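You operate a simulated robot arm through the tools that you are given. There is no shell and no other tool. Be economical: measure what you need, move in short steps, check, and stop when the job is done.

Carry out the task below with a simulated robot arm. There is one attempt and no reset: what you move stays moved.

Task
Take the paper cup from the top of the wall bench and leave it on top of the lid stack. Then fetch the red cup stack from the top of the roll table and stand it on the top of the tall blank stacks. Then take the blue pad and leave it on top of the brown short core with blue plug. The order counts. Set down upright: paper cup, cup stack.

Only the result counts: the job must be done as asked and must still hold three seconds after the hand-in. Knocking over, shifting, dropping, spilling or breaking anything else fails it. Lids that push on must go on centred and level and be pressed home; caps that screw on are set level and turned clockwise until they are tight.

Robot
A 6-joint arm with a fingered hand on a trunk, on a base that drives. Base frame: it is fixed to the floor where the robot stands at the start and does not move with it; the origin is under the middle of the robot, x ahead of it, y to its left, z up. Readings come in cm, rad, newtons and seconds.
With the tool pointing down near the work surface it reaches from about 24 to 56 cm from the robot's upright axis, wherever it stands. Its first joint turns from -2.897 to 2.897 rad. Places, roughly: blue pad (6x5x5 cm) [-650, 700, 70]; cup stack [-550, 550, 75]; short core with blue plug [-550, 550, 75]; top of the tall blank stacks [-240, 310, 60]. Payload 3.1 kg.
Tool frame: the origin (TCP) lies between the finger pads and is the grasp point; the fingertips stand 2.2 cm ahead of it; z points along the fingers, y is the line along which they close. Largest opening 13.2 cm; the body of the gripper starts 6 cm behind the TCP. The gripper is a hand of 4 fingers: y runs from the thumb to the fingers, the wrist lies at [0, 0, -21.8] in the tool frame.
Orientation is that of the tool frame in the base frame, as [roll, pitch, yaw] about the fixed x, y, z axes, in that order (R = Rz(yaw) Ry(pitch) Rx(roll)). With the fingers straight down and closing along the base's y, the tool's x points along the base's -x, its y along +y and its z along -z.

Tools
- The arm moves only by the tool nudge_tool. Its argument "targets" is text: rows parted by semicolons, each of 6 numbers parted by spaces: the turn, a rotation vector about the tool's x, y, z in rad, then the shift along the tool's x, y, z in cm. In form: ax ay az tx ty tz; .... A call has 1 to 10 rows; each row shifts and turns the commanded pose from where the row before left it, along the tool's axes as they then stand. Rows are played at 5 a second. More than 5 cm and 0.15 rad between two rows, and nothing of the call is played. A pose out of reach is approached as far as the arm can. The call stops where the force on the tool passes 40 N (or 10 N more than at its start, if that is more) or the arm is blocked; 0.2 s more then pass. In this call time passes only in rows, and 0.2 s behind the last. The reply holds the time, the measured pose of the TCP, the force on the tool along the base axes, the opening and the grip force, in the units named above and with some noise, with the torque about the TCP (base axes, N m) and any sound that the robot's microphone picked up, and new pictures: "views" is both (left out), scene, wrist or none.
- Cameras (640 x 400 px; columns grow to the right, rows downward): "scene" is now at [0.39, 10.31, 151.36]; the picture's right is [-0.50, -0.86, 0.00], its down [-0.49, 0.28, -0.83] and it looks along [0.71, -0.42, -0.56] (base axes); focal length 270 px, centre (320, 200). "wrist" rides on the gripper at [5.3, -5.3, -8.4] in the tool frame; the picture's right is [0.71, 0.71, 0.00], its down [-0.53, 0.53, -0.67] and it looks along [-0.47, 0.47, 0.74] (tool axes); focal length 247 px, centre (320, 200). There is no depth. A picture from a camera that has moved, and an enlarged one, comes with that camera's place and axes in the base frame and with its lens. The place of the scene camera against the robot may be out by one fixed shift of up to 1.8 cm in any direction.
- move_column(by): slides the trunk up (or, below 0, down) by that many cm; the arm and the scene camera ride with it, the base frame stays. It gives what a move gives, with no picture.
- drive_base(legs): drives the robot by 1 to 6 legs, each [ahead, left, turn to the left] in cm, cm and rad, along the robot's own axes; the way and the turn of a leg run together, so that a leg with both is an arc; at most 150 cm and 3.142 rad a leg. The arm and the cameras ride along, it lands a little off, and it stops where it bumps. It gives what a move gives, and a new picture of the scene camera.
- move_fingers(finger1, finger2, finger3, thumb_bend): sets how far each is bent, from 0 (flat) to 1 (curled in); at 0.3 the hand is open as for a grip, at 0.7 the pads meet at the TCP. One left out holds its place. A second passes; each finger stops where it meets its share of the squeeze, and holds until it gets a number again. It is the only way to open and close the hand. It gives what a move gives, with no picture; readings hold the bend of each and the force on the fingers (four entries, about 0 where the hand has none), thumb and palm.
- pan_tilt(pan, tilt): turns the head with the scene camera to pan (to the left, within 2.705 rad either way) and tilt (down, from -0.506 to 1.204), counted from straight ahead of the robot. It gives what a move gives, and a new picture of the scene camera.
- enlarge(camera, box): a new picture of the part [left, top, right, bottom] of that camera's present view, enlarged. The clock stands still meanwhile.
- job_done(): hands the job in; it is judged then, once.

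Go step by step. Nothing tells you exact positions but the pictures and the camera data: compare them with the known pose of the tool, close in by small moves and look again before you grip or let go. The budget is 165 turns and 260 pictures, counting those below and the enlarged ones. Unless the task says otherwise, let go and move clear before handing in, and close with one line.

The tools are called after ">>>" by a JSON object that holds its "name" and its "arguments". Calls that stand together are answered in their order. nudge_tool: Moves the arm, as the interface text tells. Its arguments: {"type":"object","properties":{"targets":{"type":"string"},"views":{"type":"string","enum":["both","scene","wrist","none"]}},"required":["targets"]} The other tools are called the same way: move_column (by) slides the trunk up or down; move_fingers (finger1, finger2, finger3, thumb_bend) moves the fingers one by one; drive_base (legs) drives the base; pan_tilt (pan, tilt) turns the head that bears the scene camera; enlarge (camera, box) takes an enlarged picture of a part of a camera's view; job_done () hands the job in.

At the start:

```text
t: 0.0
eef_pos: [32.42, -18.54, 112.92]
tool_rot: [3.141, 0.002, -3.141]
force: [-0.9, -0.1, 0.9]
torque: [0.0, 0.0, 0.01]
opening: 13.2
grasp_force: 0.0
shape: jaw
bend: [0.3, 0.3, 0.3, 0.3]
finger forces: [0.0, 0.0, 0.0, 0.0, 0.0, 0.0]
trunk travel left (down, up): [-17.5, 21.1]
robot x, y, heading: [0.04, -0.05, -0.0]
head pan, tilt: [-0.529, 0.6]
```

scene: 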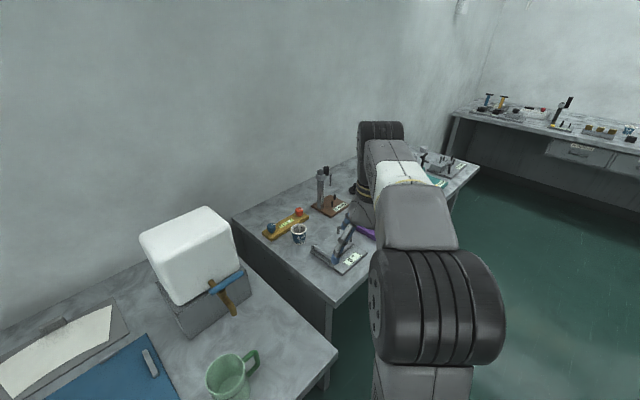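
wrist: 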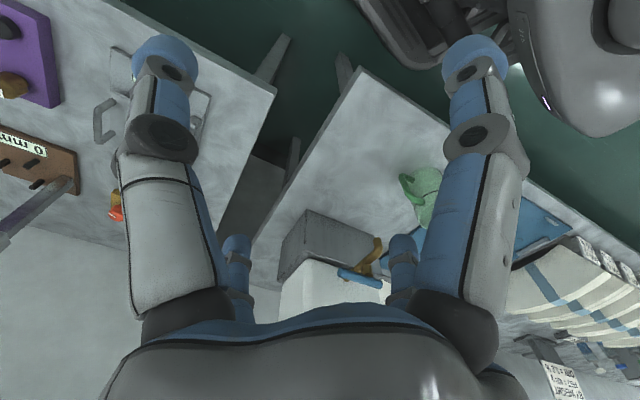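

I see a bench ahead with several tools and a table to the left; I need to survey the room first, to find the wall bench, the lid stack and the paper cup.

>>> {"name": "pan_tilt", "arguments": {"pan": 0.4, "tilt": 0.5}}

>>> {"name": "pan_tilt", "arguments": {"pan": 1.5, "tilt": 0.3}}

>>> {"name": "pan_tilt", "arguments": {"pan": 2.6, "tilt": 0.2}}

>>> {"name": "pan_tilt", "arguments": {"pan": -1.6, "tilt": 0.3}}

>>> {"name": "pan_tilt", "arguments": {"pan": -2.6, "tilt": 0.3}}

```text
t: 1.2
eef_pos: [32.31, -18.48, 113.05]
tool_rot: [3.141, 0.0, -3.141]
force: [-0.5, -0.1, 0.3]
torque: [0.0, 0.01, -0.01]
opening: 13.19
grasp_force: 0.0
shape: jaw
bend: [0.3, 0.3, 0.3, 0.3]
finger forces: [0.0, 0.1, 0.0, 0.0, 0.0, 0.1]
trunk travel left (down, up): [-17.5, 21.1]
robot x, y, heading: [-0.22, 0.0, 0.002]
head pan, tilt: [0.4, 0.499]
camera scene: at [1.14, 18.3, 152.27], right [0.39, -0.92, 0.0], down [-0.44, -0.19, -0.88], along [0.81, 0.34, -0.48], focal length 270 px, centre (320, 200)
```

scene: 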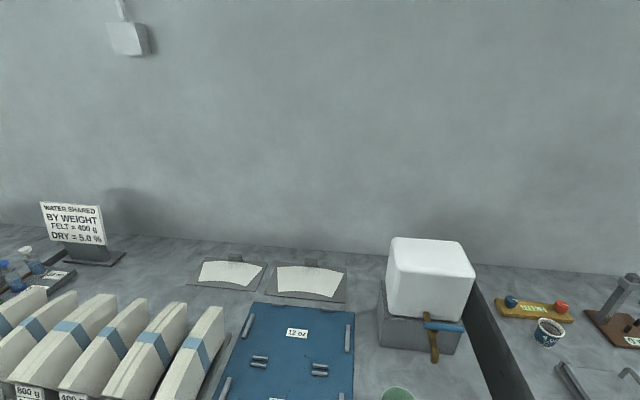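

```text
t: 2.5
eef_pos: [32.34, -18.62, 112.98]
tool_rot: [-3.141, -0.001, 3.141]
force: [0.3, 0.4, 0.6]
torque: [0.02, 0.0, 0.04]
opening: 13.19
grasp_force: 0.1
shape: jaw
bend: [0.3, 0.3, 0.3, 0.3]
finger forces: [0.0, 0.1, 0.0, 0.1, 0.0, 0.0]
trunk travel left (down, up): [-17.5, 21.1]
robot x, y, heading: [0.01, -0.19, 0.0]
head pan, tilt: [1.499, 0.3]
camera scene: at [-6.57, 24.08, 154.11], right [1.0, -0.07, 0.0], down [-0.02, -0.3, -0.96], along [0.07, 0.95, -0.3], focal length 270 px, centre (320, 200)
```

scene: 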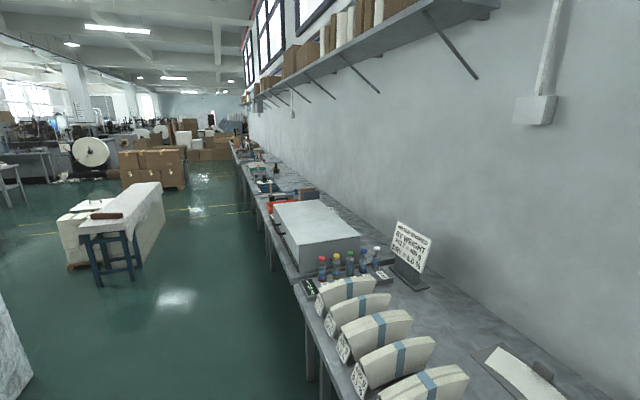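

```text
t: 3.9
eef_pos: [32.3, -18.51, 113.06]
tool_rot: [-3.141, -0.001, -3.141]
force: [1.1, 0.3, -0.4]
torque: [0.0, -0.03, 0.03]
opening: 13.2
grasp_force: 0.0
shape: jaw
bend: [0.3, 0.3, 0.3, 0.3]
finger forces: [0.0, 0.0, 0.1, 0.0, 0.1, 0.1]
trunk travel left (down, up): [-17.5, 21.1]
robot x, y, heading: [-0.1, 0.15, 0.0]
head pan, tilt: [2.601, 0.201]
camera scene: at [-15.22, 19.57, 155.04], right [0.52, 0.86, 0.0], down [0.17, -0.1, -0.98], along [-0.84, 0.51, -0.2], focal length 270 px, centre (320, 200)
```

scene: 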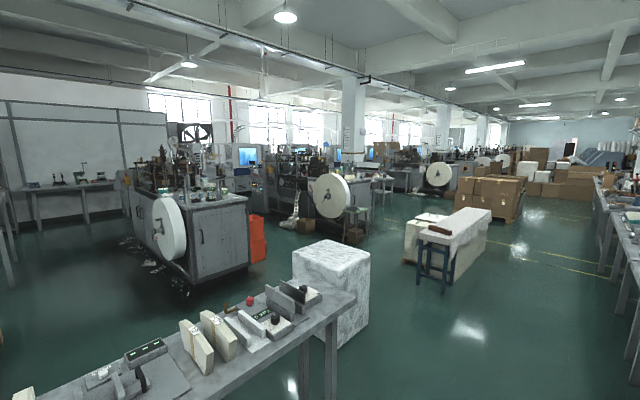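

```text
t: 7.3
eef_pos: [32.34, -18.46, 113.1]
tool_rot: [3.142, 0.0, 3.141]
force: [0.1, 0.0, 0.1]
torque: [0.01, -0.03, -0.01]
opening: 13.18
grasp_force: 0.0
shape: jaw
bend: [0.3, 0.3, 0.3, 0.3]
finger forces: [0.1, 0.0, 0.0, 0.0, 0.0, 0.0]
trunk travel left (down, up): [-17.5, 21.1]
robot x, y, heading: [0.22, -0.11, 0.003]
head pan, tilt: [-1.6, 0.3]
camera scene: at [-7.52, 5.43, 154.11], right [-1.0, 0.03, 0.0], down [0.01, 0.3, -0.96], along [-0.03, -0.95, -0.3], focal length 270 px, centre (320, 200)
```

scene: 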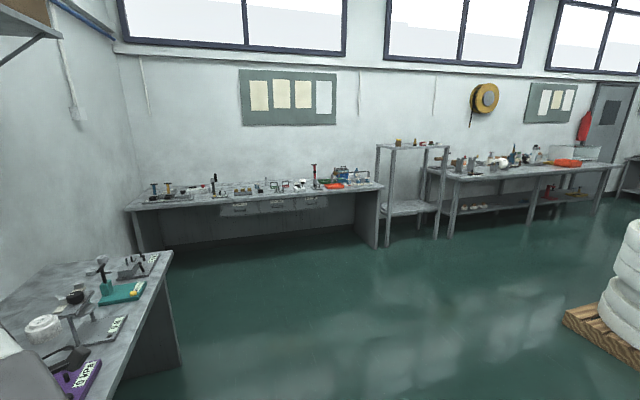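

```text
t: 8.6
eef_pos: [32.27, -18.54, 113.09]
tool_rot: [-3.141, -0.002, -3.14]
force: [0.5, -0.5, -0.8]
torque: [0.02, 0.01, -0.01]
opening: 13.17
grasp_force: 0.2
shape: jaw
bend: [0.3, 0.3, 0.3, 0.3]
finger forces: [0.0, 0.0, 0.0, 0.0, 0.1, 0.0]
trunk travel left (down, up): [-17.5, 21.1]
robot x, y, heading: [-0.19, 0.25, -0.0]
head pan, tilt: [-2.601, 0.3]
camera scene: at [-15.24, 9.95, 154.11], right [-0.52, 0.86, 0.0], down [0.25, 0.15, -0.96], along [-0.82, -0.49, -0.3], focal length 270 px, centre (320, 200)
```

scene: 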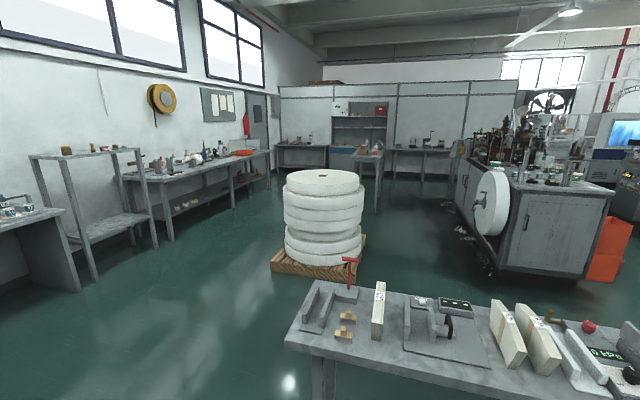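

The room is large. The long bench beside me is probably the wall bench; I'll look closer at it for the paper cup and the lid stack.

>>> {"name": "pan_tilt", "arguments": {"pan": -0.35, "tilt": 0.65}}

>>> {"name": "enlarge", "arguments": {"camera": "scene", "box": [160, 100, 480, 300]}}

>>> {"name": "pan_tilt", "arguments": {"pan": 1.4, "tilt": 0.5}}

>>> {"name": "enlarge", "arguments": {"camera": "scene", "box": [200, 0, 440, 150]}}

```text
t: 10.7
eef_pos: [32.26, -18.48, 113.03]
tool_rot: [-3.141, -0.001, 3.141]
force: [-1.0, 0.0, 0.3]
torque: [-0.01, 0.02, -0.02]
opening: 13.2
grasp_force: 0.0
shape: jaw
bend: [0.3, 0.3, 0.3, 0.3]
finger forces: [0.0, 0.0, 0.0, 0.0, 0.1, 0.1]
trunk travel left (down, up): [-17.5, 21.1]
robot x, y, heading: [0.11, 0.3, -0.001]
head pan, tilt: [-0.351, 0.649]
camera scene: at [0.91, 11.77, 150.93], right [-0.34, -0.94, 0.0], down [-0.57, 0.21, -0.8], along [0.75, -0.27, -0.6], focal length 270 px, centre (320, 200)
```

scene: 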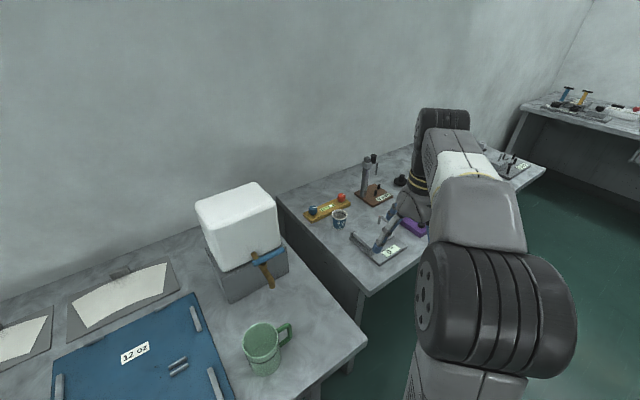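

```text
2.00 times, centred on (320, 200) of scene
camera zoom: at [0.91, 11.77, 150.93], right [-0.34, -0.94, 0.0], down [-0.57, 0.21, -0.8], along [0.75, -0.27, -0.6], focal length 541 px, centre (320, 200)
```

zoom: 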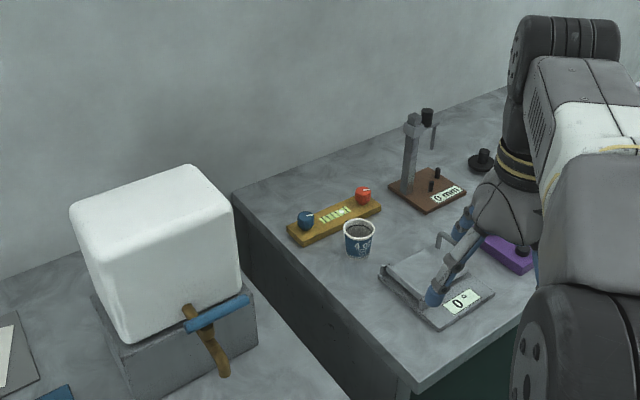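

```text
t: 12.4
eef_pos: [32.33, -18.47, 112.94]
tool_rot: [-3.14, 0.0, -3.141]
force: [-1.3, -0.7, 0.7]
torque: [-0.01, 0.01, 0.04]
opening: 13.19
grasp_force: 0.0
shape: jaw
bend: [0.3, 0.3, 0.3, 0.3]
finger forces: [0.1, 0.0, 0.0, 0.1, 0.0, 0.0]
trunk travel left (down, up): [-17.5, 21.1]
robot x, y, heading: [-0.36, -0.07, 0.002]
head pan, tilt: [1.4, 0.499]
camera scene: at [-5.69, 23.73, 152.27], right [0.99, -0.17, 0.0], down [-0.08, -0.47, -0.88], along [0.15, 0.86, -0.48], focal length 270 px, centre (320, 200)
```

scene: 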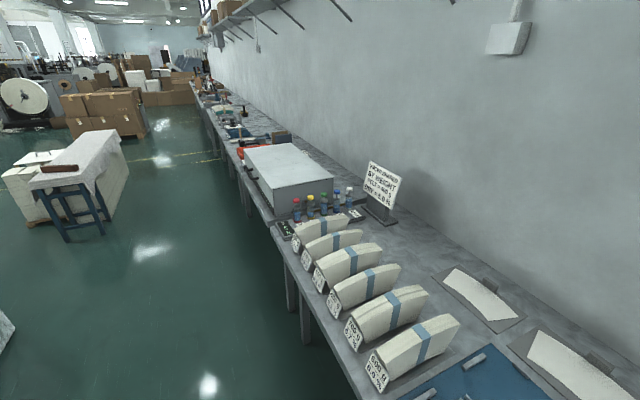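

```text
2.67 times, centred on (320, 75) of scene
camera zoom: at [-5.69, 23.73, 152.27], right [0.99, -0.17, 0.0], down [-0.08, -0.47, -0.88], along [0.15, 0.86, -0.48], focal length 721 px, centre (320, 533)
```

zoom: 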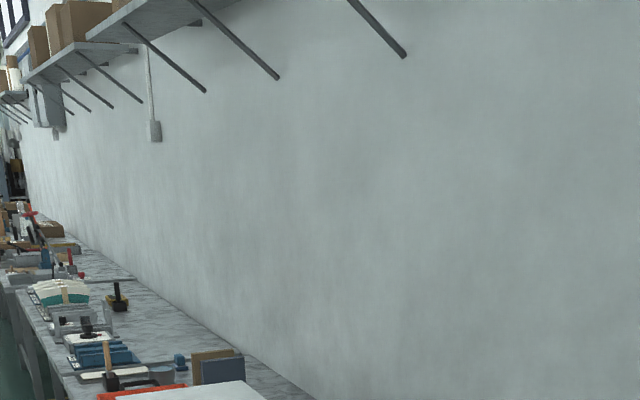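

A patterned paper cup stands at about [80, -26] on the bench ahead. I'll look at the right part of that bench and the far bench for a lid stack.

>>> {"name": "pan_tilt", "arguments": {"pan": -1.1, "tilt": 0.55}}

>>> {"name": "enlarge", "arguments": {"camera": "scene", "box": [0, 60, 320, 260]}}

>>> {"name": "pan_tilt", "arguments": {"pan": -1.5, "tilt": 0.2}}

>>> {"name": "enlarge", "arguments": {"camera": "scene", "box": [120, 130, 440, 330]}}

```text
t: 14.7
eef_pos: [32.35, -18.63, 112.93]
tool_rot: [3.14, -0.001, -3.141]
force: [0.0, -0.7, -0.5]
torque: [0.0, -0.01, -0.03]
opening: 13.18
grasp_force: 0.1
shape: jaw
bend: [0.3, 0.3, 0.3, 0.3]
finger forces: [0.0, 0.0, 0.1, 0.0, 0.0, 0.0]
trunk travel left (down, up): [-17.5, 21.1]
robot x, y, heading: [-0.04, 0.27, 0.0]
head pan, tilt: [-1.1, 0.55]
camera scene: at [-3.16, 6.76, 151.81], right [-0.89, -0.45, 0.0], down [-0.24, 0.47, -0.85], along [0.39, -0.76, -0.52], focal length 270 px, centre (320, 200)
```

scene: 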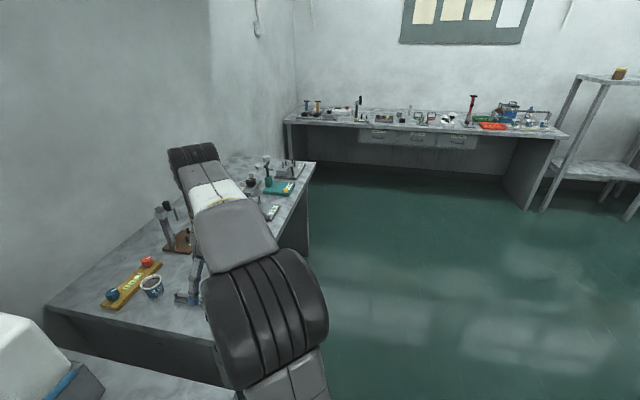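

```text
2.00 times, centred on (160, 160) of scene
camera zoom: at [-3.16, 6.76, 151.81], right [-0.89, -0.45, 0.0], down [-0.24, 0.47, -0.85], along [0.39, -0.76, -0.52], focal length 541 px, centre (640, 280)
```

zoom: 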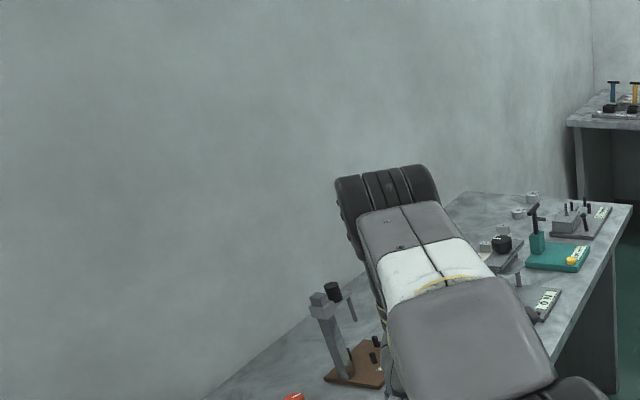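

```text
t: 15.6
eef_pos: [32.27, -18.56, 112.96]
tool_rot: [-3.141, 0.0, -3.14]
force: [0.6, 0.1, 0.0]
torque: [-0.02, -0.03, 0.02]
opening: 13.22
grasp_force: 0.0
shape: jaw
bend: [0.3, 0.3, 0.3, 0.3]
finger forces: [0.0, 0.0, 0.0, 0.0, 0.0, 0.0]
trunk travel left (down, up): [-17.5, 21.1]
robot x, y, heading: [0.27, -0.02, -0.002]
head pan, tilt: [-1.499, 0.201]
camera scene: at [-6.57, 5.47, 155.03], right [-1.0, -0.07, 0.0], down [-0.01, 0.2, -0.98], along [0.07, -0.98, -0.2], focal length 270 px, centre (320, 200)
```

scene: 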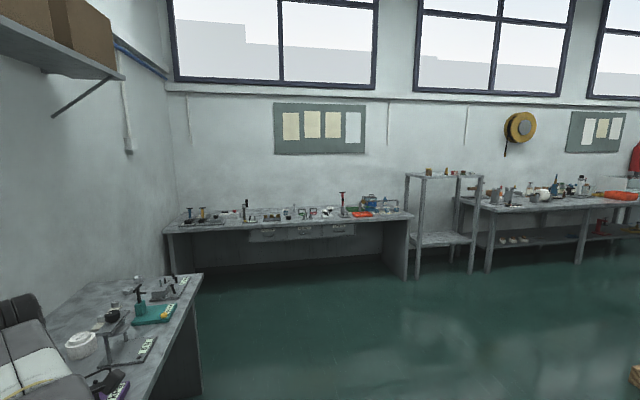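

```text
2.00 times, centred on (280, 230) of scene
camera zoom: at [-6.57, 5.47, 155.03], right [-1.0, -0.07, 0.0], down [-0.01, 0.2, -0.98], along [0.07, -0.98, -0.2], focal length 541 px, centre (400, 140)
```

zoom: 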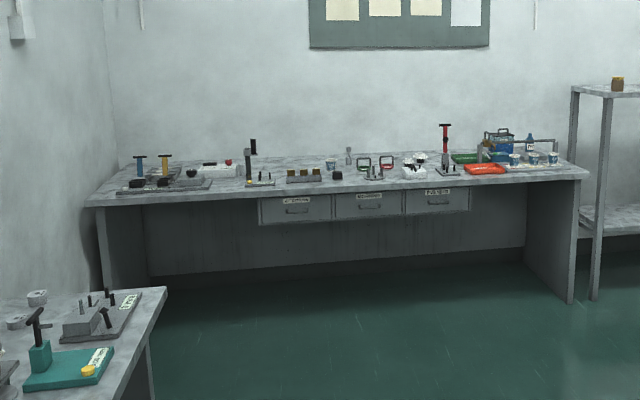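

The lids seem to be at about [101, -86] and the cup at about [80, -26] on the same bench, whose front edge is turned by about 0.27 rad. I'll square up to it and approach, then look again.

>>> {"name": "drive_base", "arguments": {"legs": [[0, 0, 0.27], [0, -48, 0], [12, 0, 0]]}}

>>> {"name": "pan_tilt", "arguments": {"pan": 0.1, "tilt": 0.7}}

>>> {"name": "pan_tilt", "arguments": {"pan": -1.2, "tilt": 0.6}}

```text
t: 20.1
eef_pos: [60.18, -51.4, 112.93]
tool_rot: [-3.142, -0.001, -2.875]
force: [0.5, 0.3, -0.9]
torque: [-0.01, -0.01, -0.03]
opening: 13.18
grasp_force: 0.1
shape: jaw
bend: [0.3, 0.3, 0.3, 0.3]
finger forces: [0.1, 0.1, 0.0, 0.0, 0.1, 0.1]
trunk travel left (down, up): [-17.5, 21.1]
robot x, y, heading: [24.08, -42.2, 0.27]
head pan, tilt: [-1.499, 0.201]
camera scene: at [16.39, -38.12, 155.04], right [-0.94, -0.33, 0.0], down [-0.07, 0.19, -0.98], along [0.33, -0.92, -0.2], focal length 270 px, centre (320, 200)
```

scene: 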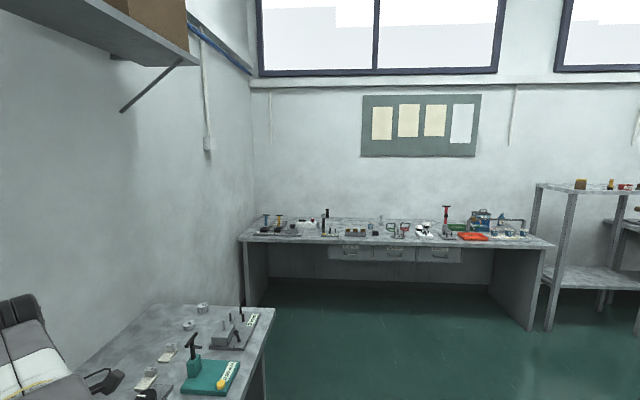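

```text
t: 21.8
eef_pos: [60.05, -51.36, 113.11]
tool_rot: [-3.14, -0.001, -2.874]
force: [0.7, 0.0, -0.8]
torque: [0.0, -0.02, -0.03]
opening: 13.2
grasp_force: 0.0
shape: jaw
bend: [0.3, 0.3, 0.3, 0.3]
finger forces: [0.1, 0.0, 0.0, 0.0, 0.0, 0.1]
trunk travel left (down, up): [-17.5, 21.1]
robot x, y, heading: [24.38, -41.74, 0.269]
head pan, tilt: [0.099, 0.7]
camera scene: at [21.03, -26.35, 150.5], right [0.36, -0.93, 0.0], down [-0.6, -0.23, -0.77], along [0.71, 0.27, -0.64], focal length 270 px, centre (320, 200)
```

scene: 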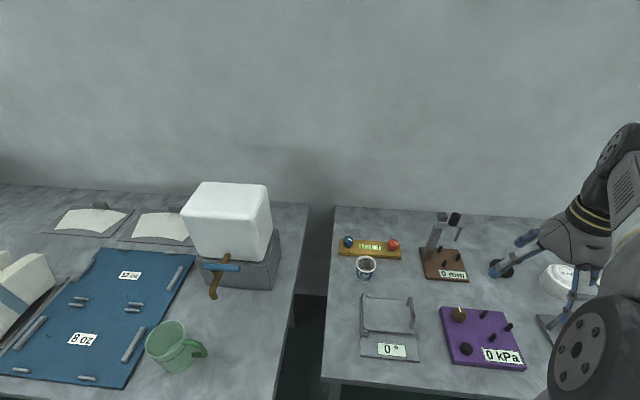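

```text
t: 23.2
eef_pos: [60.11, -51.36, 113.02]
tool_rot: [3.141, -0.001, -2.874]
force: [0.0, -0.6, -0.4]
torque: [0.01, -0.03, -0.04]
opening: 13.21
grasp_force: 0.1
shape: jaw
bend: [0.3, 0.3, 0.3, 0.3]
finger forces: [0.1, 0.0, 0.0, 0.0, 0.0, 0.1]
trunk travel left (down, up): [-17.5, 21.1]
robot x, y, heading: [24.21, -42.0, 0.273]
head pan, tilt: [-1.201, 0.6]
camera scene: at [18.36, -36.49, 151.36], right [-0.8, -0.6, 0.0], down [-0.34, 0.45, -0.83], along [0.49, -0.66, -0.56], focal length 270 px, centre (320, 200)
```

scene: 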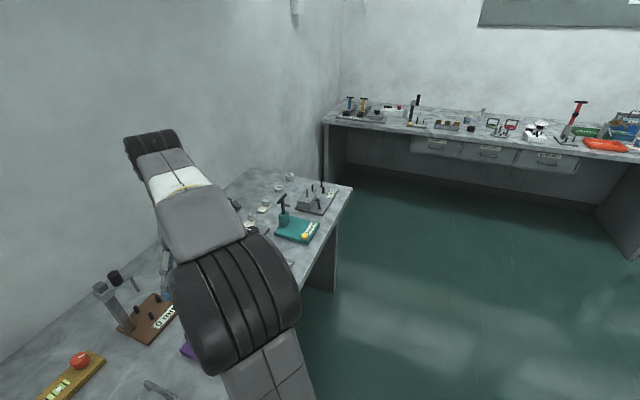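

>>> {"name": "pan_tilt", "arguments": {"pan": -0.1, "tilt": 0.7}}

>>> {"name": "enlarge", "arguments": {"camera": "scene", "box": [220, 200, 380, 300]}}

>>> {"name": "enlarge", "arguments": {"camera": "scene", "box": [400, 200, 560, 300]}}

>>> {"name": "enlarge", "arguments": {"camera": "wrist", "box": [0, 0, 640, 400]}}

```text
t: 24.6
eef_pos: [60.04, -51.41, 112.97]
tool_rot: [-3.141, 0.0, -2.874]
force: [0.2, 0.0, -0.5]
torque: [0.03, 0.03, -0.03]
opening: 13.17
grasp_force: 0.0
shape: jaw
bend: [0.3, 0.3, 0.3, 0.3]
finger forces: [0.0, 0.0, 0.0, 0.0, 0.0, 0.0]
trunk travel left (down, up): [-17.5, 21.1]
robot x, y, heading: [23.95, -42.22, 0.268]
head pan, tilt: [-0.099, 0.7]
camera scene: at [21.47, -27.97, 150.5], right [0.17, -0.99, 0.0], down [-0.64, -0.11, -0.76], along [0.75, 0.13, -0.64], focal length 270 px, centre (320, 200)
```

scene: 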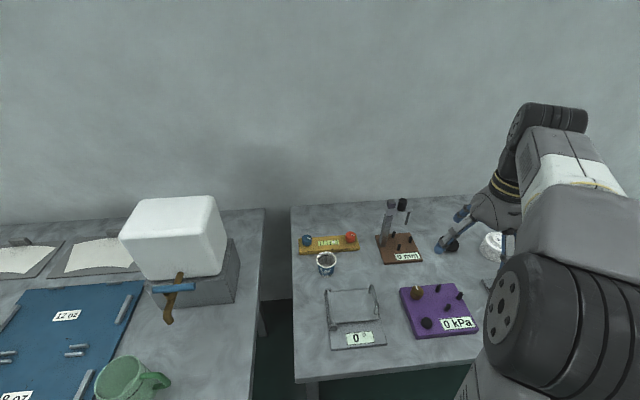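

```text
4.00 times, centred on (300, 250) of scene
camera zoom: at [21.47, -27.97, 150.5], right [0.17, -0.99, 0.0], down [-0.64, -0.11, -0.76], along [0.75, 0.13, -0.64], focal length 1082 px, centre (400, 0)
```

zoom: 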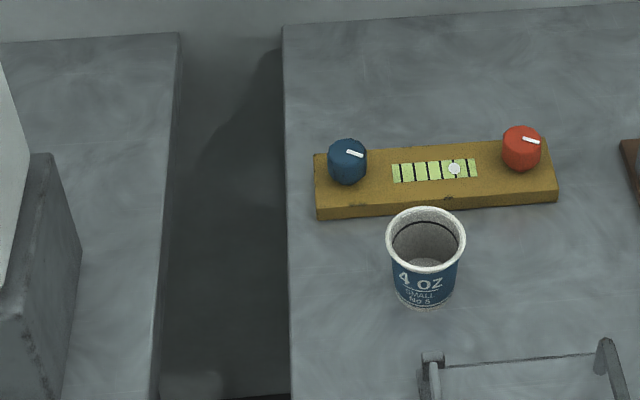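

```text
4.00 times, centred on (480, 250) of scene
camera zoom: at [21.47, -27.97, 150.5], right [0.17, -0.99, 0.0], down [-0.64, -0.11, -0.76], along [0.75, 0.13, -0.64], focal length 1082 px, centre (-320, 0)
```

zoom: 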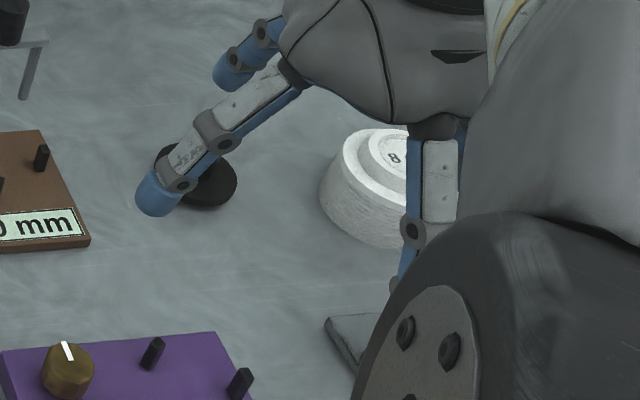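

```text
1.00 times, centred on (320, 200) of wrist
camera zoom: at [56.36, -57.91, 121.31], right [-0.87, 0.49, 0.0], down [0.37, 0.65, 0.67], along [0.33, 0.58, -0.74], focal length 247 px, centre (320, 200)
```

zoom: 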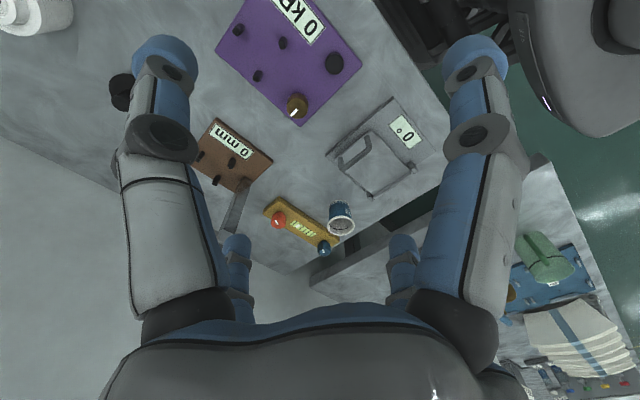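

The cup is an empty 4 oz cup near [77, -20], and a white lid stack marked "8" is near [99, -81]. I'll drive a bit nearer, then look at the hand over the cup.

>>> {"name": "drive_base", "arguments": {"legs": [[9, 0, 0]]}}

>>> {"name": "nudge_tool", "arguments": {"targets": "0 0 0 0 5 0; 0 0 0 0 5 0; 0 0 0 0 5 0; 0 0 0 0 4 0; 0 0 0 0 0 0"}}

```text
t: 25.6
eef_pos: [65.5, -53.42, 112.89]
tool_rot: [3.141, 0.001, -2.916]
force: [-0.5, 0.1, 0.1]
torque: [0.03, -0.02, 0.0]
opening: 13.16
grasp_force: 0.1
shape: jaw
bend: [0.3, 0.3, 0.3, 0.3]
finger forces: [0.1, 0.0, 0.0, 0.0, 0.1, 0.1]
trunk travel left (down, up): [-17.5, 21.1]
robot x, y, heading: [30.24, -42.53, 0.219]
head pan, tilt: [-0.099, 0.7]
stopped in leg 1: the robot was blocked; the commanded pose is now the measured one
camera scene: at [27.97, -28.51, 150.5], right [0.12, -0.99, 0.0], down [-0.64, -0.08, -0.77], along [0.76, 0.1, -0.64], focal length 270 px, centre (320, 200)
```

scene: 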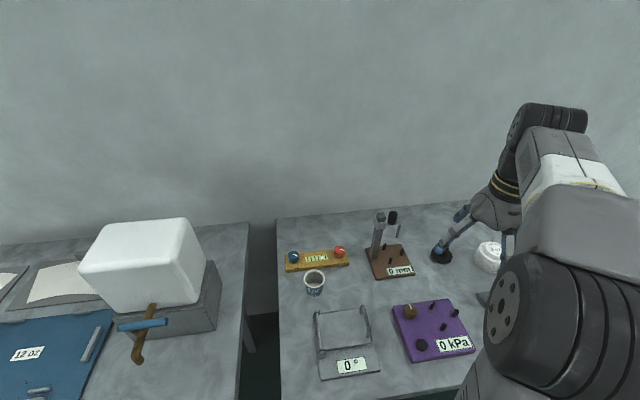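

```text
t: 26.8
eef_pos: [61.42, -35.15, 113.19]
tool_rot: [3.142, -0.001, -2.916]
force: [0.3, -0.3, 0.5]
torque: [-0.02, 0.01, 0.0]
opening: 13.19
grasp_force: 0.0
shape: jaw
bend: [0.3, 0.3, 0.3, 0.3]
finger forces: [0.0, 0.0, 0.0, 0.0, 0.0, 0.0]
trunk travel left (down, up): [-17.5, 21.1]
robot x, y, heading: [30.25, -42.08, 0.224]
head pan, tilt: [-0.099, 0.7]
camera scene: at [28.15, -28.51, 150.5], right [0.12, -0.99, 0.0], down [-0.64, -0.08, -0.76], along [0.76, 0.09, -0.64], focal length 270 px, centre (320, 200)
camera wrist: at [57.4, -41.68, 121.46], right [-0.85, 0.53, 0.0], down [0.4, 0.63, 0.67], along [0.36, 0.57, -0.74], focal length 247 px, centre (320, 200)
```

scene: 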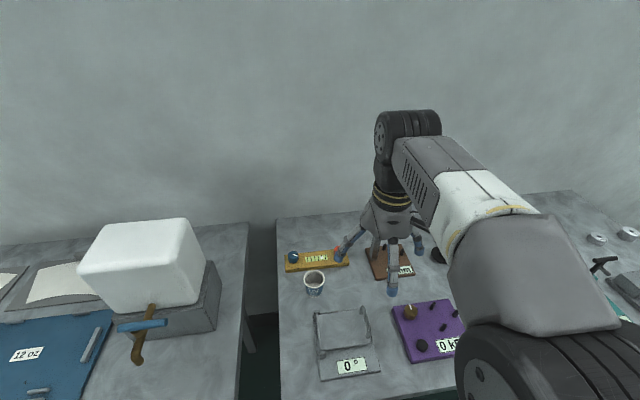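
wrist: 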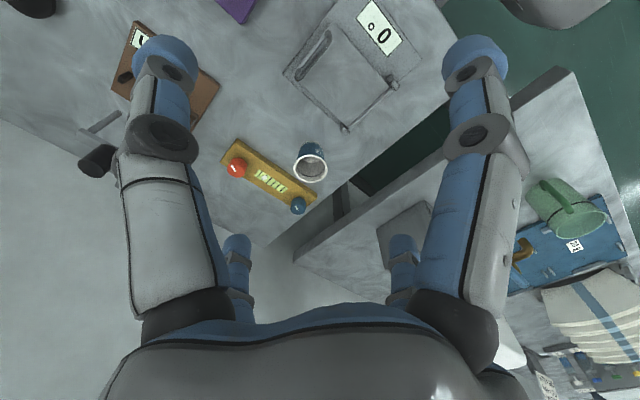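

Driving stopped against the bench, and the cup is now within reach. The two cameras disagree by some cm, so I'll bring the hand over the cup and compare.

>>> {"name": "nudge_tool", "arguments": {"targets": "0 0 0 -3.2 2.2 2; 0 0 0 -3.2 2.2 2; 0 0 0 -3.2 2.2 2; 0 0 0 -3.2 2.2 2; 0 0 0 -3.2 2.2 2; 0 0 0 -3 2.1 2; 0 0 0 0 0 0"}}

```text
t: 28.4
eef_pos: [77.01, -18.06, 101.06]
tool_rot: [3.141, 0.001, -2.917]
force: [-0.4, -1.0, -0.2]
torque: [-0.01, 0.0, 0.02]
opening: 13.19
grasp_force: 0.0
shape: jaw
bend: [0.3, 0.3, 0.3, 0.3]
finger forces: [0.0, 0.1, 0.0, 0.1, 0.0, 0.0]
trunk travel left (down, up): [-17.5, 21.1]
robot x, y, heading: [30.15, -42.8, 0.22]
head pan, tilt: [-0.099, 0.7]
camera scene: at [28.08, -28.54, 150.5], right [0.12, -0.99, 0.0], down [-0.64, -0.08, -0.77], along [0.76, 0.09, -0.64], focal length 270 px, centre (320, 200)
camera wrist: at [72.97, -24.4, 109.35], right [-0.85, 0.53, 0.0], down [0.4, 0.63, 0.67], along [0.35, 0.57, -0.74], focal length 247 px, centre (320, 200)
```

scene: 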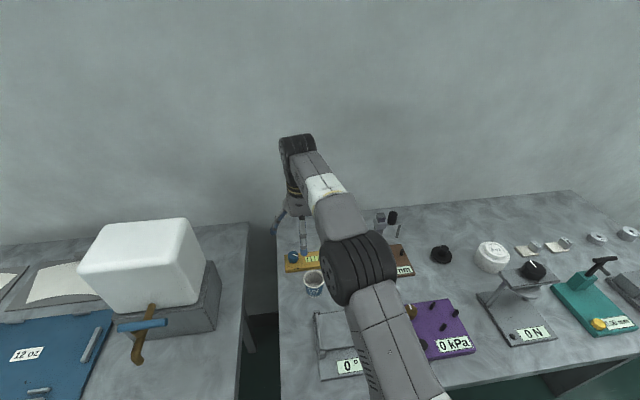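
wrist: 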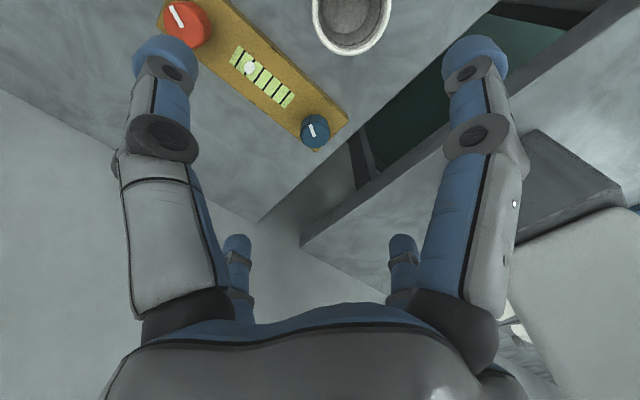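

Triangulating the views, this bench top is higher than 70: the cup rim is near [72, -21, 86] and the lid stack near [89, -74.5]. I'll centre over the cup and pre-close the fingers a little.

>>> {"name": "nudge_tool", "arguments": {"targets": "0 0 0 2.8 -0.9 0; 0 0 0 2.75 -0.9 0; 0 0 0 0 0 0", "views": "none"}}

>>> {"name": "move_fingers", "arguments": {"finger1": 0.45, "finger2": 0.45, "finger3": 0.45, "thumb_bend": 0.45}}

>>> {"name": "nudge_tool", "arguments": {"targets": "0 0 0 0 0 2; 0 0 0 0 0 2; 0 0 0 0 0 0"}}

```text
t: 29.2
eef_pos: [72.18, -20.71, 100.94]
tool_rot: [3.14, 0.0, -2.917]
force: [0.1, 0.4, 0.1]
torque: [-0.01, 0.02, 0.0]
opening: 13.17
grasp_force: 0.0
shape: jaw
bend: [0.3, 0.3, 0.3, 0.3]
finger forces: [0.0, 0.1, 0.0, 0.0, 0.0, 0.0]
trunk travel left (down, up): [-17.5, 21.1]
robot x, y, heading: [30.0, -42.56, 0.224]
head pan, tilt: [-0.099, 0.7]
```

```text
t: 30.2
eef_pos: [72.05, -20.66, 100.8]
tool_rot: [-3.141, 0.001, -2.915]
force: [0.1, -0.4, -0.6]
torque: [0.03, 0.03, 0.01]
opening: 5.33
grasp_force: 0.1
shape: fingers
bend: [0.45, 0.45, 0.45, 0.45]
finger forces: [0.1, 0.1, 0.0, 0.0, 0.0, 0.0]
trunk travel left (down, up): [-17.5, 21.1]
robot x, y, heading: [30.22, -42.67, 0.223]
head pan, tilt: [-0.099, 0.7]
```

```text
t: 31.0
eef_pos: [72.02, -21.0, 96.82]
tool_rot: [-3.141, -0.001, -2.918]
force: [-0.1, 0.4, 0.4]
torque: [0.01, -0.01, -0.01]
opening: 5.3
grasp_force: 0.2
shape: fingers
bend: [0.45, 0.45, 0.45, 0.45]
finger forces: [0.0, 0.0, 0.1, 0.0, 0.1, 0.0]
trunk travel left (down, up): [-17.5, 21.1]
robot x, y, heading: [30.12, -42.87, 0.222]
head pan, tilt: [-0.099, 0.7]
camera scene: at [28.13, -28.48, 150.5], right [0.12, -0.99, 0.0], down [-0.64, -0.08, -0.76], along [0.76, 0.09, -0.64], focal length 270 px, centre (320, 200)
camera wrist: at [68.04, -27.35, 105.15], right [-0.85, 0.53, 0.0], down [0.4, 0.63, 0.67], along [0.35, 0.57, -0.74], focal length 247 px, centre (320, 200)
```

scene: 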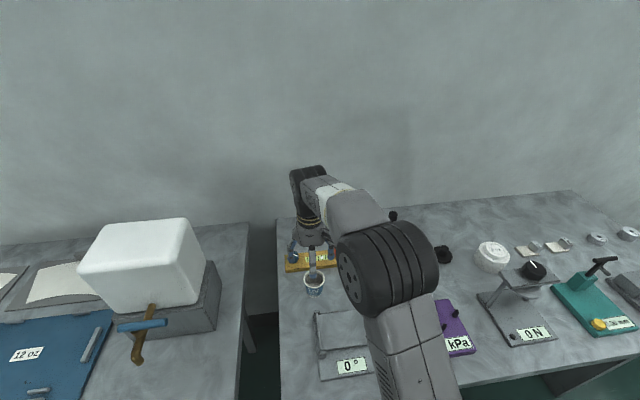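
wrist: 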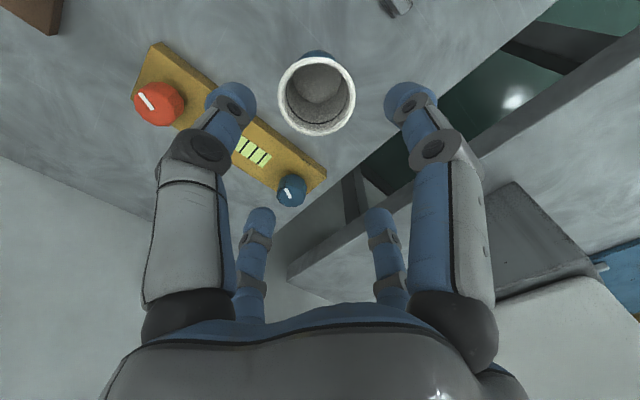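

The rim is about at [71.6, -21.6, 85.5], with a 5.8 cm diameter. I'll open the fingers slightly, centre, and lower partway.

>>> {"name": "move_fingers", "arguments": {"finger1": 0.36, "finger2": 0.36, "finger3": 0.36, "thumb_bend": 0.36}}

>>> {"name": "nudge_tool", "arguments": {"targets": "0 0 0 0.5 -0.5 1.5; 0 0 0 0 0 2; 0 0 0 0 0 2; 0 0 0 0 0 0"}}

>>> {"name": "enlarge", "arguments": {"camera": "scene", "box": [260, 210, 388, 290]}}

```text
t: 32.0
eef_pos: [71.96, -20.96, 96.86]
tool_rot: [3.141, 0.0, -2.916]
force: [0.5, 0.2, -0.2]
torque: [-0.02, -0.03, -0.02]
opening: 7.36
grasp_force: 0.1
shape: fingers
bend: [0.36, 0.36, 0.36, 0.36]
finger forces: [0.0, 0.0, 0.0, 0.0, 0.1, 0.0]
trunk travel left (down, up): [-17.5, 21.1]
robot x, y, heading: [29.94, -42.37, 0.224]
head pan, tilt: [-0.099, 0.7]
```

```text
t: 33.0
eef_pos: [71.64, -21.62, 91.56]
tool_rot: [-3.141, -0.001, -2.915]
force: [0.2, -0.8, -0.2]
torque: [0.0, 0.04, -0.02]
opening: 7.39
grasp_force: 0.0
shape: fingers
bend: [0.36, 0.36, 0.36, 0.36]
finger forces: [0.0, 0.0, 0.0, 0.1, 0.0, 0.0]
trunk travel left (down, up): [-17.5, 21.1]
robot x, y, heading: [29.83, -42.76, 0.222]
head pan, tilt: [-0.099, 0.7]
camera scene: at [28.14, -28.48, 150.5], right [0.12, -0.99, 0.0], down [-0.64, -0.08, -0.76], along [0.76, 0.09, -0.64], focal length 270 px, centre (320, 200)
camera wrist: at [67.63, -28.03, 99.89], right [-0.85, 0.53, 0.0], down [0.4, 0.63, 0.67], along [0.36, 0.57, -0.74], focal length 247 px, centre (320, 200)
```

scene: 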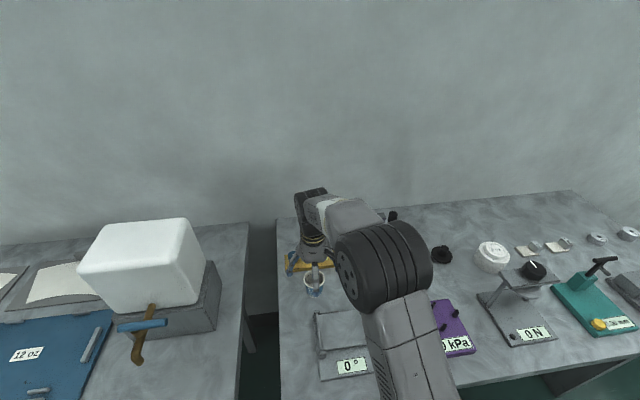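
wrist: 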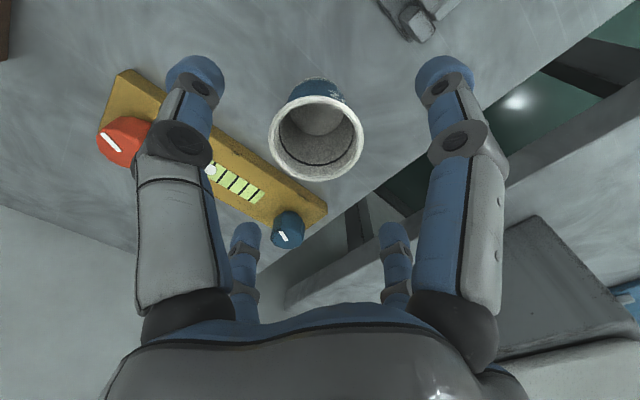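

```text
5.00 times, centred on (324, 250) of scene
camera zoom: at [28.14, -28.48, 150.5], right [0.12, -0.99, 0.0], down [-0.64, -0.08, -0.76], along [0.76, 0.09, -0.64], focal length 1352 px, centre (300, -50)
```

zoom: 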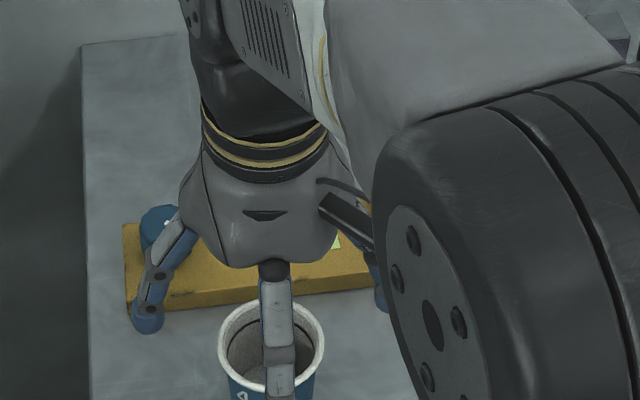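

>>> {"name": "nudge_tool", "arguments": {"targets": "0 0 0 0 -0.35 1.5; 0 0 0 0 0 2; 0 0 0 0 0 2; 0 0 0 0 0 1.7; 0 0 0 0 0 0"}}

>>> {"name": "enlarge", "arguments": {"camera": "scene", "box": [260, 230, 388, 310]}}

```text
t: 34.2
eef_pos: [71.72, -21.92, 84.33]
tool_rot: [-3.141, 0.0, -2.917]
force: [0.1, 0.3, 0.7]
torque: [0.01, 0.02, -0.02]
opening: 7.37
grasp_force: 0.0
shape: fingers
bend: [0.36, 0.36, 0.36, 0.36]
finger forces: [0.0, 0.1, 0.0, 0.1, 0.0, 0.1]
trunk travel left (down, up): [-17.5, 21.1]
robot x, y, heading: [30.11, -42.48, 0.225]
head pan, tilt: [-0.099, 0.7]
camera scene: at [28.13, -28.48, 150.5], right [0.12, -0.99, 0.0], down [-0.64, -0.08, -0.76], along [0.76, 0.09, -0.64], focal length 270 px, centre (320, 200)
camera wrist: at [67.71, -28.32, 92.68], right [-0.85, 0.53, 0.0], down [0.4, 0.63, 0.67], along [0.36, 0.57, -0.74], focal length 247 px, centre (320, 200)
```

scene: 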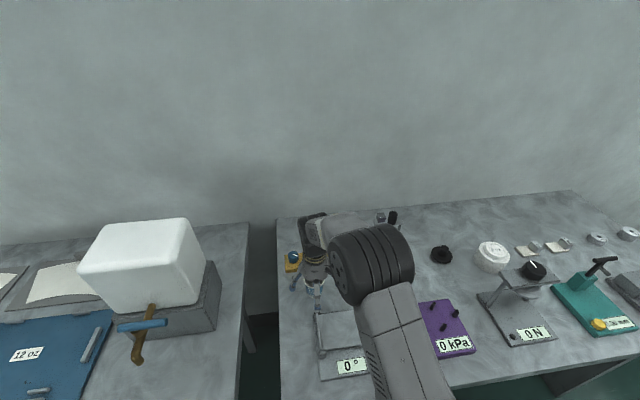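
wrist: 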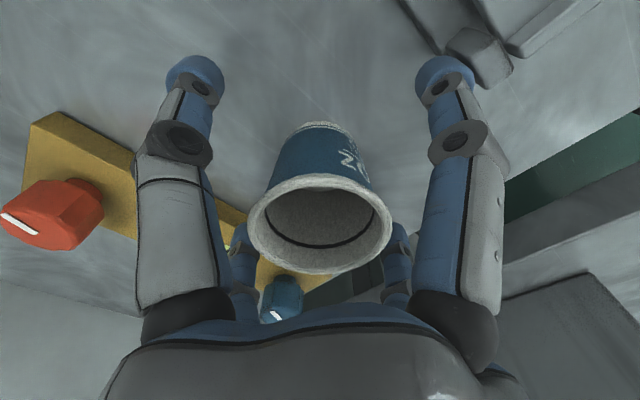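

```text
5.00 times, centred on (324, 270) of scene
camera zoom: at [28.13, -28.48, 150.5], right [0.12, -0.99, 0.0], down [-0.64, -0.08, -0.76], along [0.76, 0.09, -0.64], focal length 1352 px, centre (300, -150)
```

zoom: 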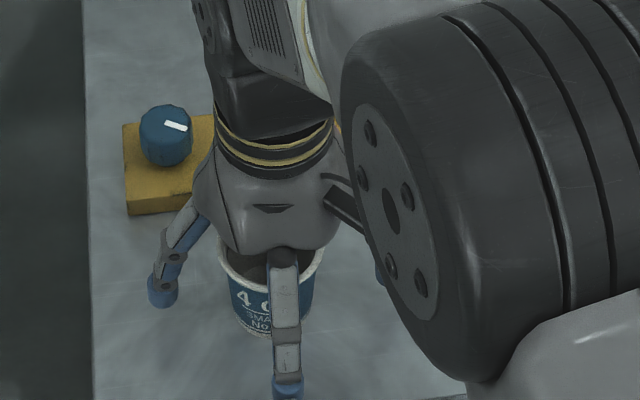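

The cup is centred between the fingers. I'll close gently.

>>> {"name": "move_fingers", "arguments": {"finger1": 0.45, "finger2": 0.45, "finger3": 0.45, "thumb_bend": 0.45}}

>>> {"name": "move_fingers", "arguments": {"finger1": 0.5, "finger2": 0.5, "finger3": 0.5, "thumb_bend": 0.5}}

```text
t: 35.2
eef_pos: [71.7, -22.05, 84.4]
tool_rot: [-3.141, -0.001, -2.917]
force: [0.2, 1.2, -0.7]
torque: [0.01, -0.03, -0.03]
opening: 5.34
grasp_force: 0.1
shape: fingers
bend: [0.45, 0.45, 0.45, 0.45]
finger forces: [0.1, 0.1, 0.0, 0.0, 0.0, 0.1]
trunk travel left (down, up): [-17.5, 21.1]
robot x, y, heading: [30.01, -42.74, 0.223]
head pan, tilt: [-0.099, 0.7]
```

```text
t: 36.2
eef_pos: [71.71, -21.9, 84.31]
tool_rot: [-3.141, 0.0, -2.917]
force: [0.5, -0.1, 0.6]
torque: [0.03, -0.02, -0.03]
opening: 4.1
grasp_force: 0.0
shape: fingers
bend: [0.5, 0.5, 0.5, 0.5]
finger forces: [0.0, 0.0, 0.1, 0.0, 0.0, 0.1]
trunk travel left (down, up): [-17.5, 21.1]
robot x, y, heading: [29.98, -42.53, 0.223]
head pan, tilt: [-0.099, 0.7]
```

>>> {"name": "enlarge", "arguments": {"camera": "wrist", "box": [0, 0, 640, 400]}}

>>> {"name": "enlarge", "arguments": {"camera": "scene", "box": [260, 230, 388, 310]}}

```text
1.00 times, centred on (320, 200) of wrist
camera zoom: at [67.71, -28.31, 92.69], right [-0.85, 0.53, 0.0], down [0.4, 0.63, 0.67], along [0.35, 0.57, -0.74], focal length 247 px, centre (320, 200)
```

zoom: 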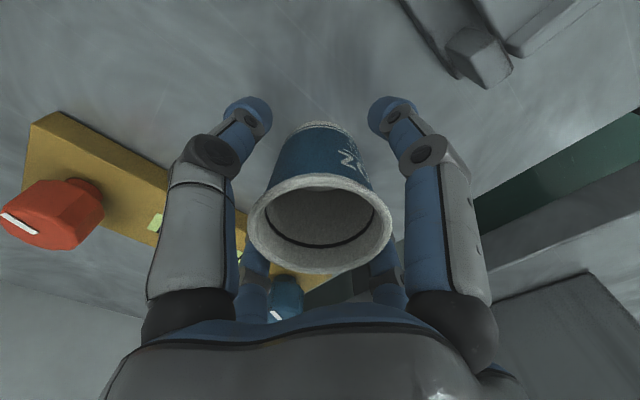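

```text
5.00 times, centred on (324, 270) of scene
camera zoom: at [28.15, -28.48, 150.5], right [0.12, -0.99, 0.0], down [-0.64, -0.08, -0.76], along [0.76, 0.09, -0.64], focal length 1352 px, centre (300, -150)
```

zoom: 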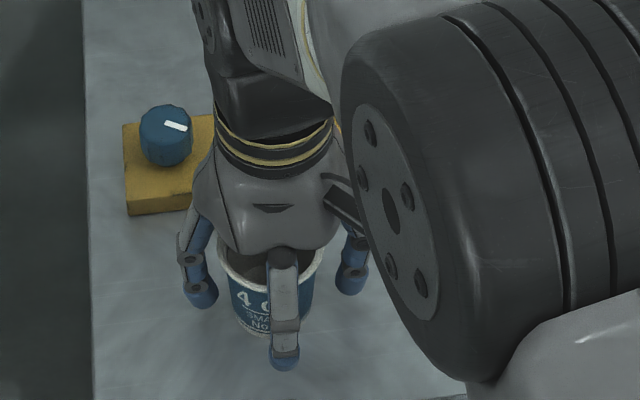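

The fingers are still clear, so I'll keep closing in small steps.

>>> {"name": "move_fingers", "arguments": {"finger1": 0.56, "finger2": 0.56, "finger3": 0.56, "thumb_bend": 0.56}}

>>> {"name": "move_fingers", "arguments": {"finger1": 0.62, "finger2": 0.62, "finger3": 0.62, "thumb_bend": 0.62}}

>>> {"name": "enlarge", "arguments": {"camera": "wrist", "box": [0, 0, 640, 400]}}

```text
t: 37.2
eef_pos: [71.65, -21.91, 84.48]
tool_rot: [3.14, 0.0, -2.917]
force: [-0.1, 0.5, 1.0]
torque: [-0.03, 0.01, 0.0]
opening: 2.75
grasp_force: 1.2
shape: fingers
bend: [0.55, 0.55, 0.55, 0.56]
finger forces: [0.3, 0.4, 0.3, 0.0, 0.3, 0.1]
trunk travel left (down, up): [-17.5, 21.1]
robot x, y, heading: [30.11, -42.08, 0.222]
head pan, tilt: [-0.099, 0.7]
```

```text
t: 38.2
eef_pos: [71.59, -21.9, 84.39]
tool_rot: [-3.141, 0.001, -2.918]
force: [0.3, -0.3, -0.2]
torque: [0.0, -0.01, 0.01]
opening: 2.5
grasp_force: 8.8
shape: fingers
bend: [0.57, 0.56, 0.56, 0.58]
finger forces: [3.9, 4.3, 4.0, 0.0, 5.1, 0.0]
trunk travel left (down, up): [-17.5, 21.1]
robot x, y, heading: [30.36, -42.18, 0.221]
head pan, tilt: [-0.099, 0.7]
```

```text
1.00 times, centred on (320, 200) of wrist
camera zoom: at [67.71, -28.31, 92.69], right [-0.85, 0.53, 0.0], down [0.4, 0.63, 0.67], along [0.35, 0.57, -0.74], focal length 247 px, centre (320, 200)
```

zoom: 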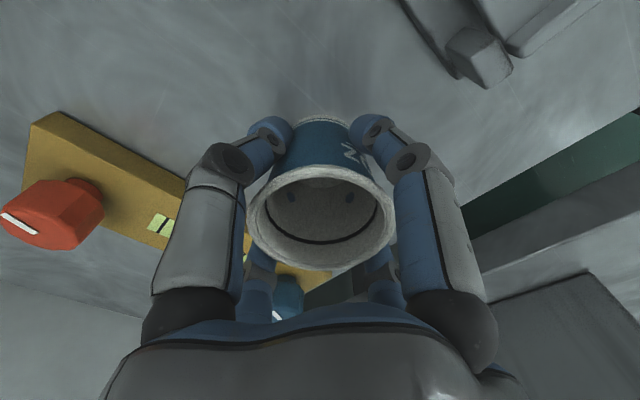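

The cup is gripped with about 4 N per finger. I'll lift it well clear.

>>> {"name": "nudge_tool", "arguments": {"targets": "0 0 0 0 0 -1; 0 0 0 0 0 -3; 0 0 0 0 0 -4; 0 0 0 0 0 -4; 0 0 0 0 0 -4; 0 0 0 1 0 -4; 0 0 0 3 0 -2; 0 0 0 4 0 0; 0 0 0 4 0 0; 0 0 0 0 0 0"}}

>>> {"name": "enlarge", "arguments": {"camera": "scene", "box": [380, 190, 640, 350]}}

```text
t: 40.4
eef_pos: [60.07, -24.42, 106.41]
tool_rot: [-3.14, 0.001, -2.916]
force: [-0.5, -1.0, -0.2]
torque: [0.02, 0.0, 0.02]
opening: 2.46
grasp_force: 8.7
shape: fingers
bend: [0.57, 0.56, 0.56, 0.58]
finger forces: [3.9, 4.4, 4.0, 0.0, 5.0, 0.0]
trunk travel left (down, up): [-17.5, 21.1]
robot x, y, heading: [30.01, -42.17, 0.224]
head pan, tilt: [-0.099, 0.7]
camera scene: at [28.22, -28.45, 150.49], right [0.12, -0.99, 0.0], down [-0.64, -0.08, -0.76], along [0.76, 0.09, -0.64], focal length 270 px, centre (320, 200)
camera wrist: at [56.13, -30.79, 114.69], right [-0.85, 0.53, 0.0], down [0.4, 0.63, 0.67], along [0.35, 0.57, -0.74], focal length 247 px, centre (320, 200)
```

scene: 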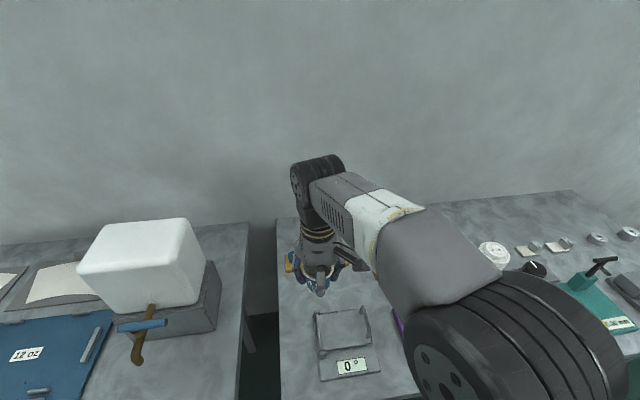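
wrist: 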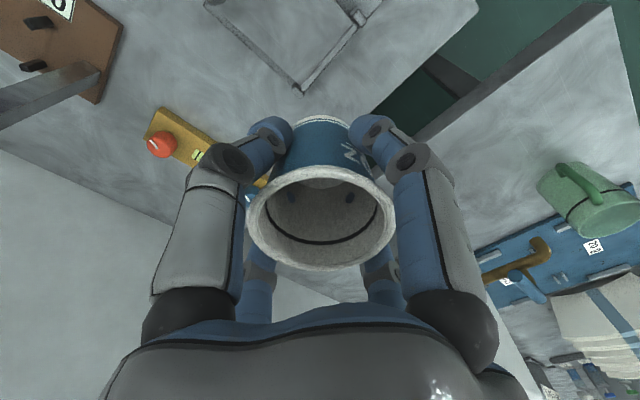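

```text
2.46 times, centred on (510, 270) of scene
camera zoom: at [28.22, -28.45, 150.49], right [0.12, -0.99, 0.0], down [-0.64, -0.08, -0.76], along [0.76, 0.09, -0.64], focal length 666 px, centre (-148, 28)
```

zoom: 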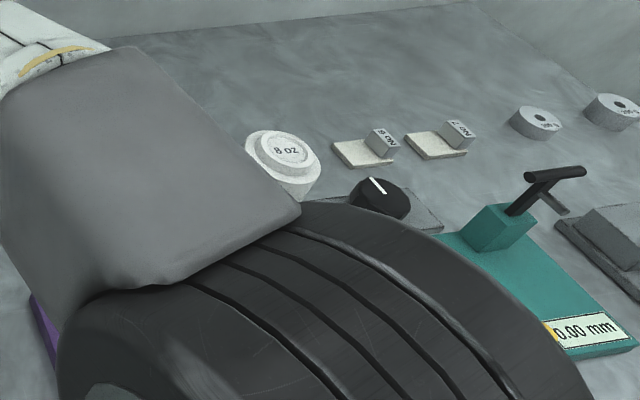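

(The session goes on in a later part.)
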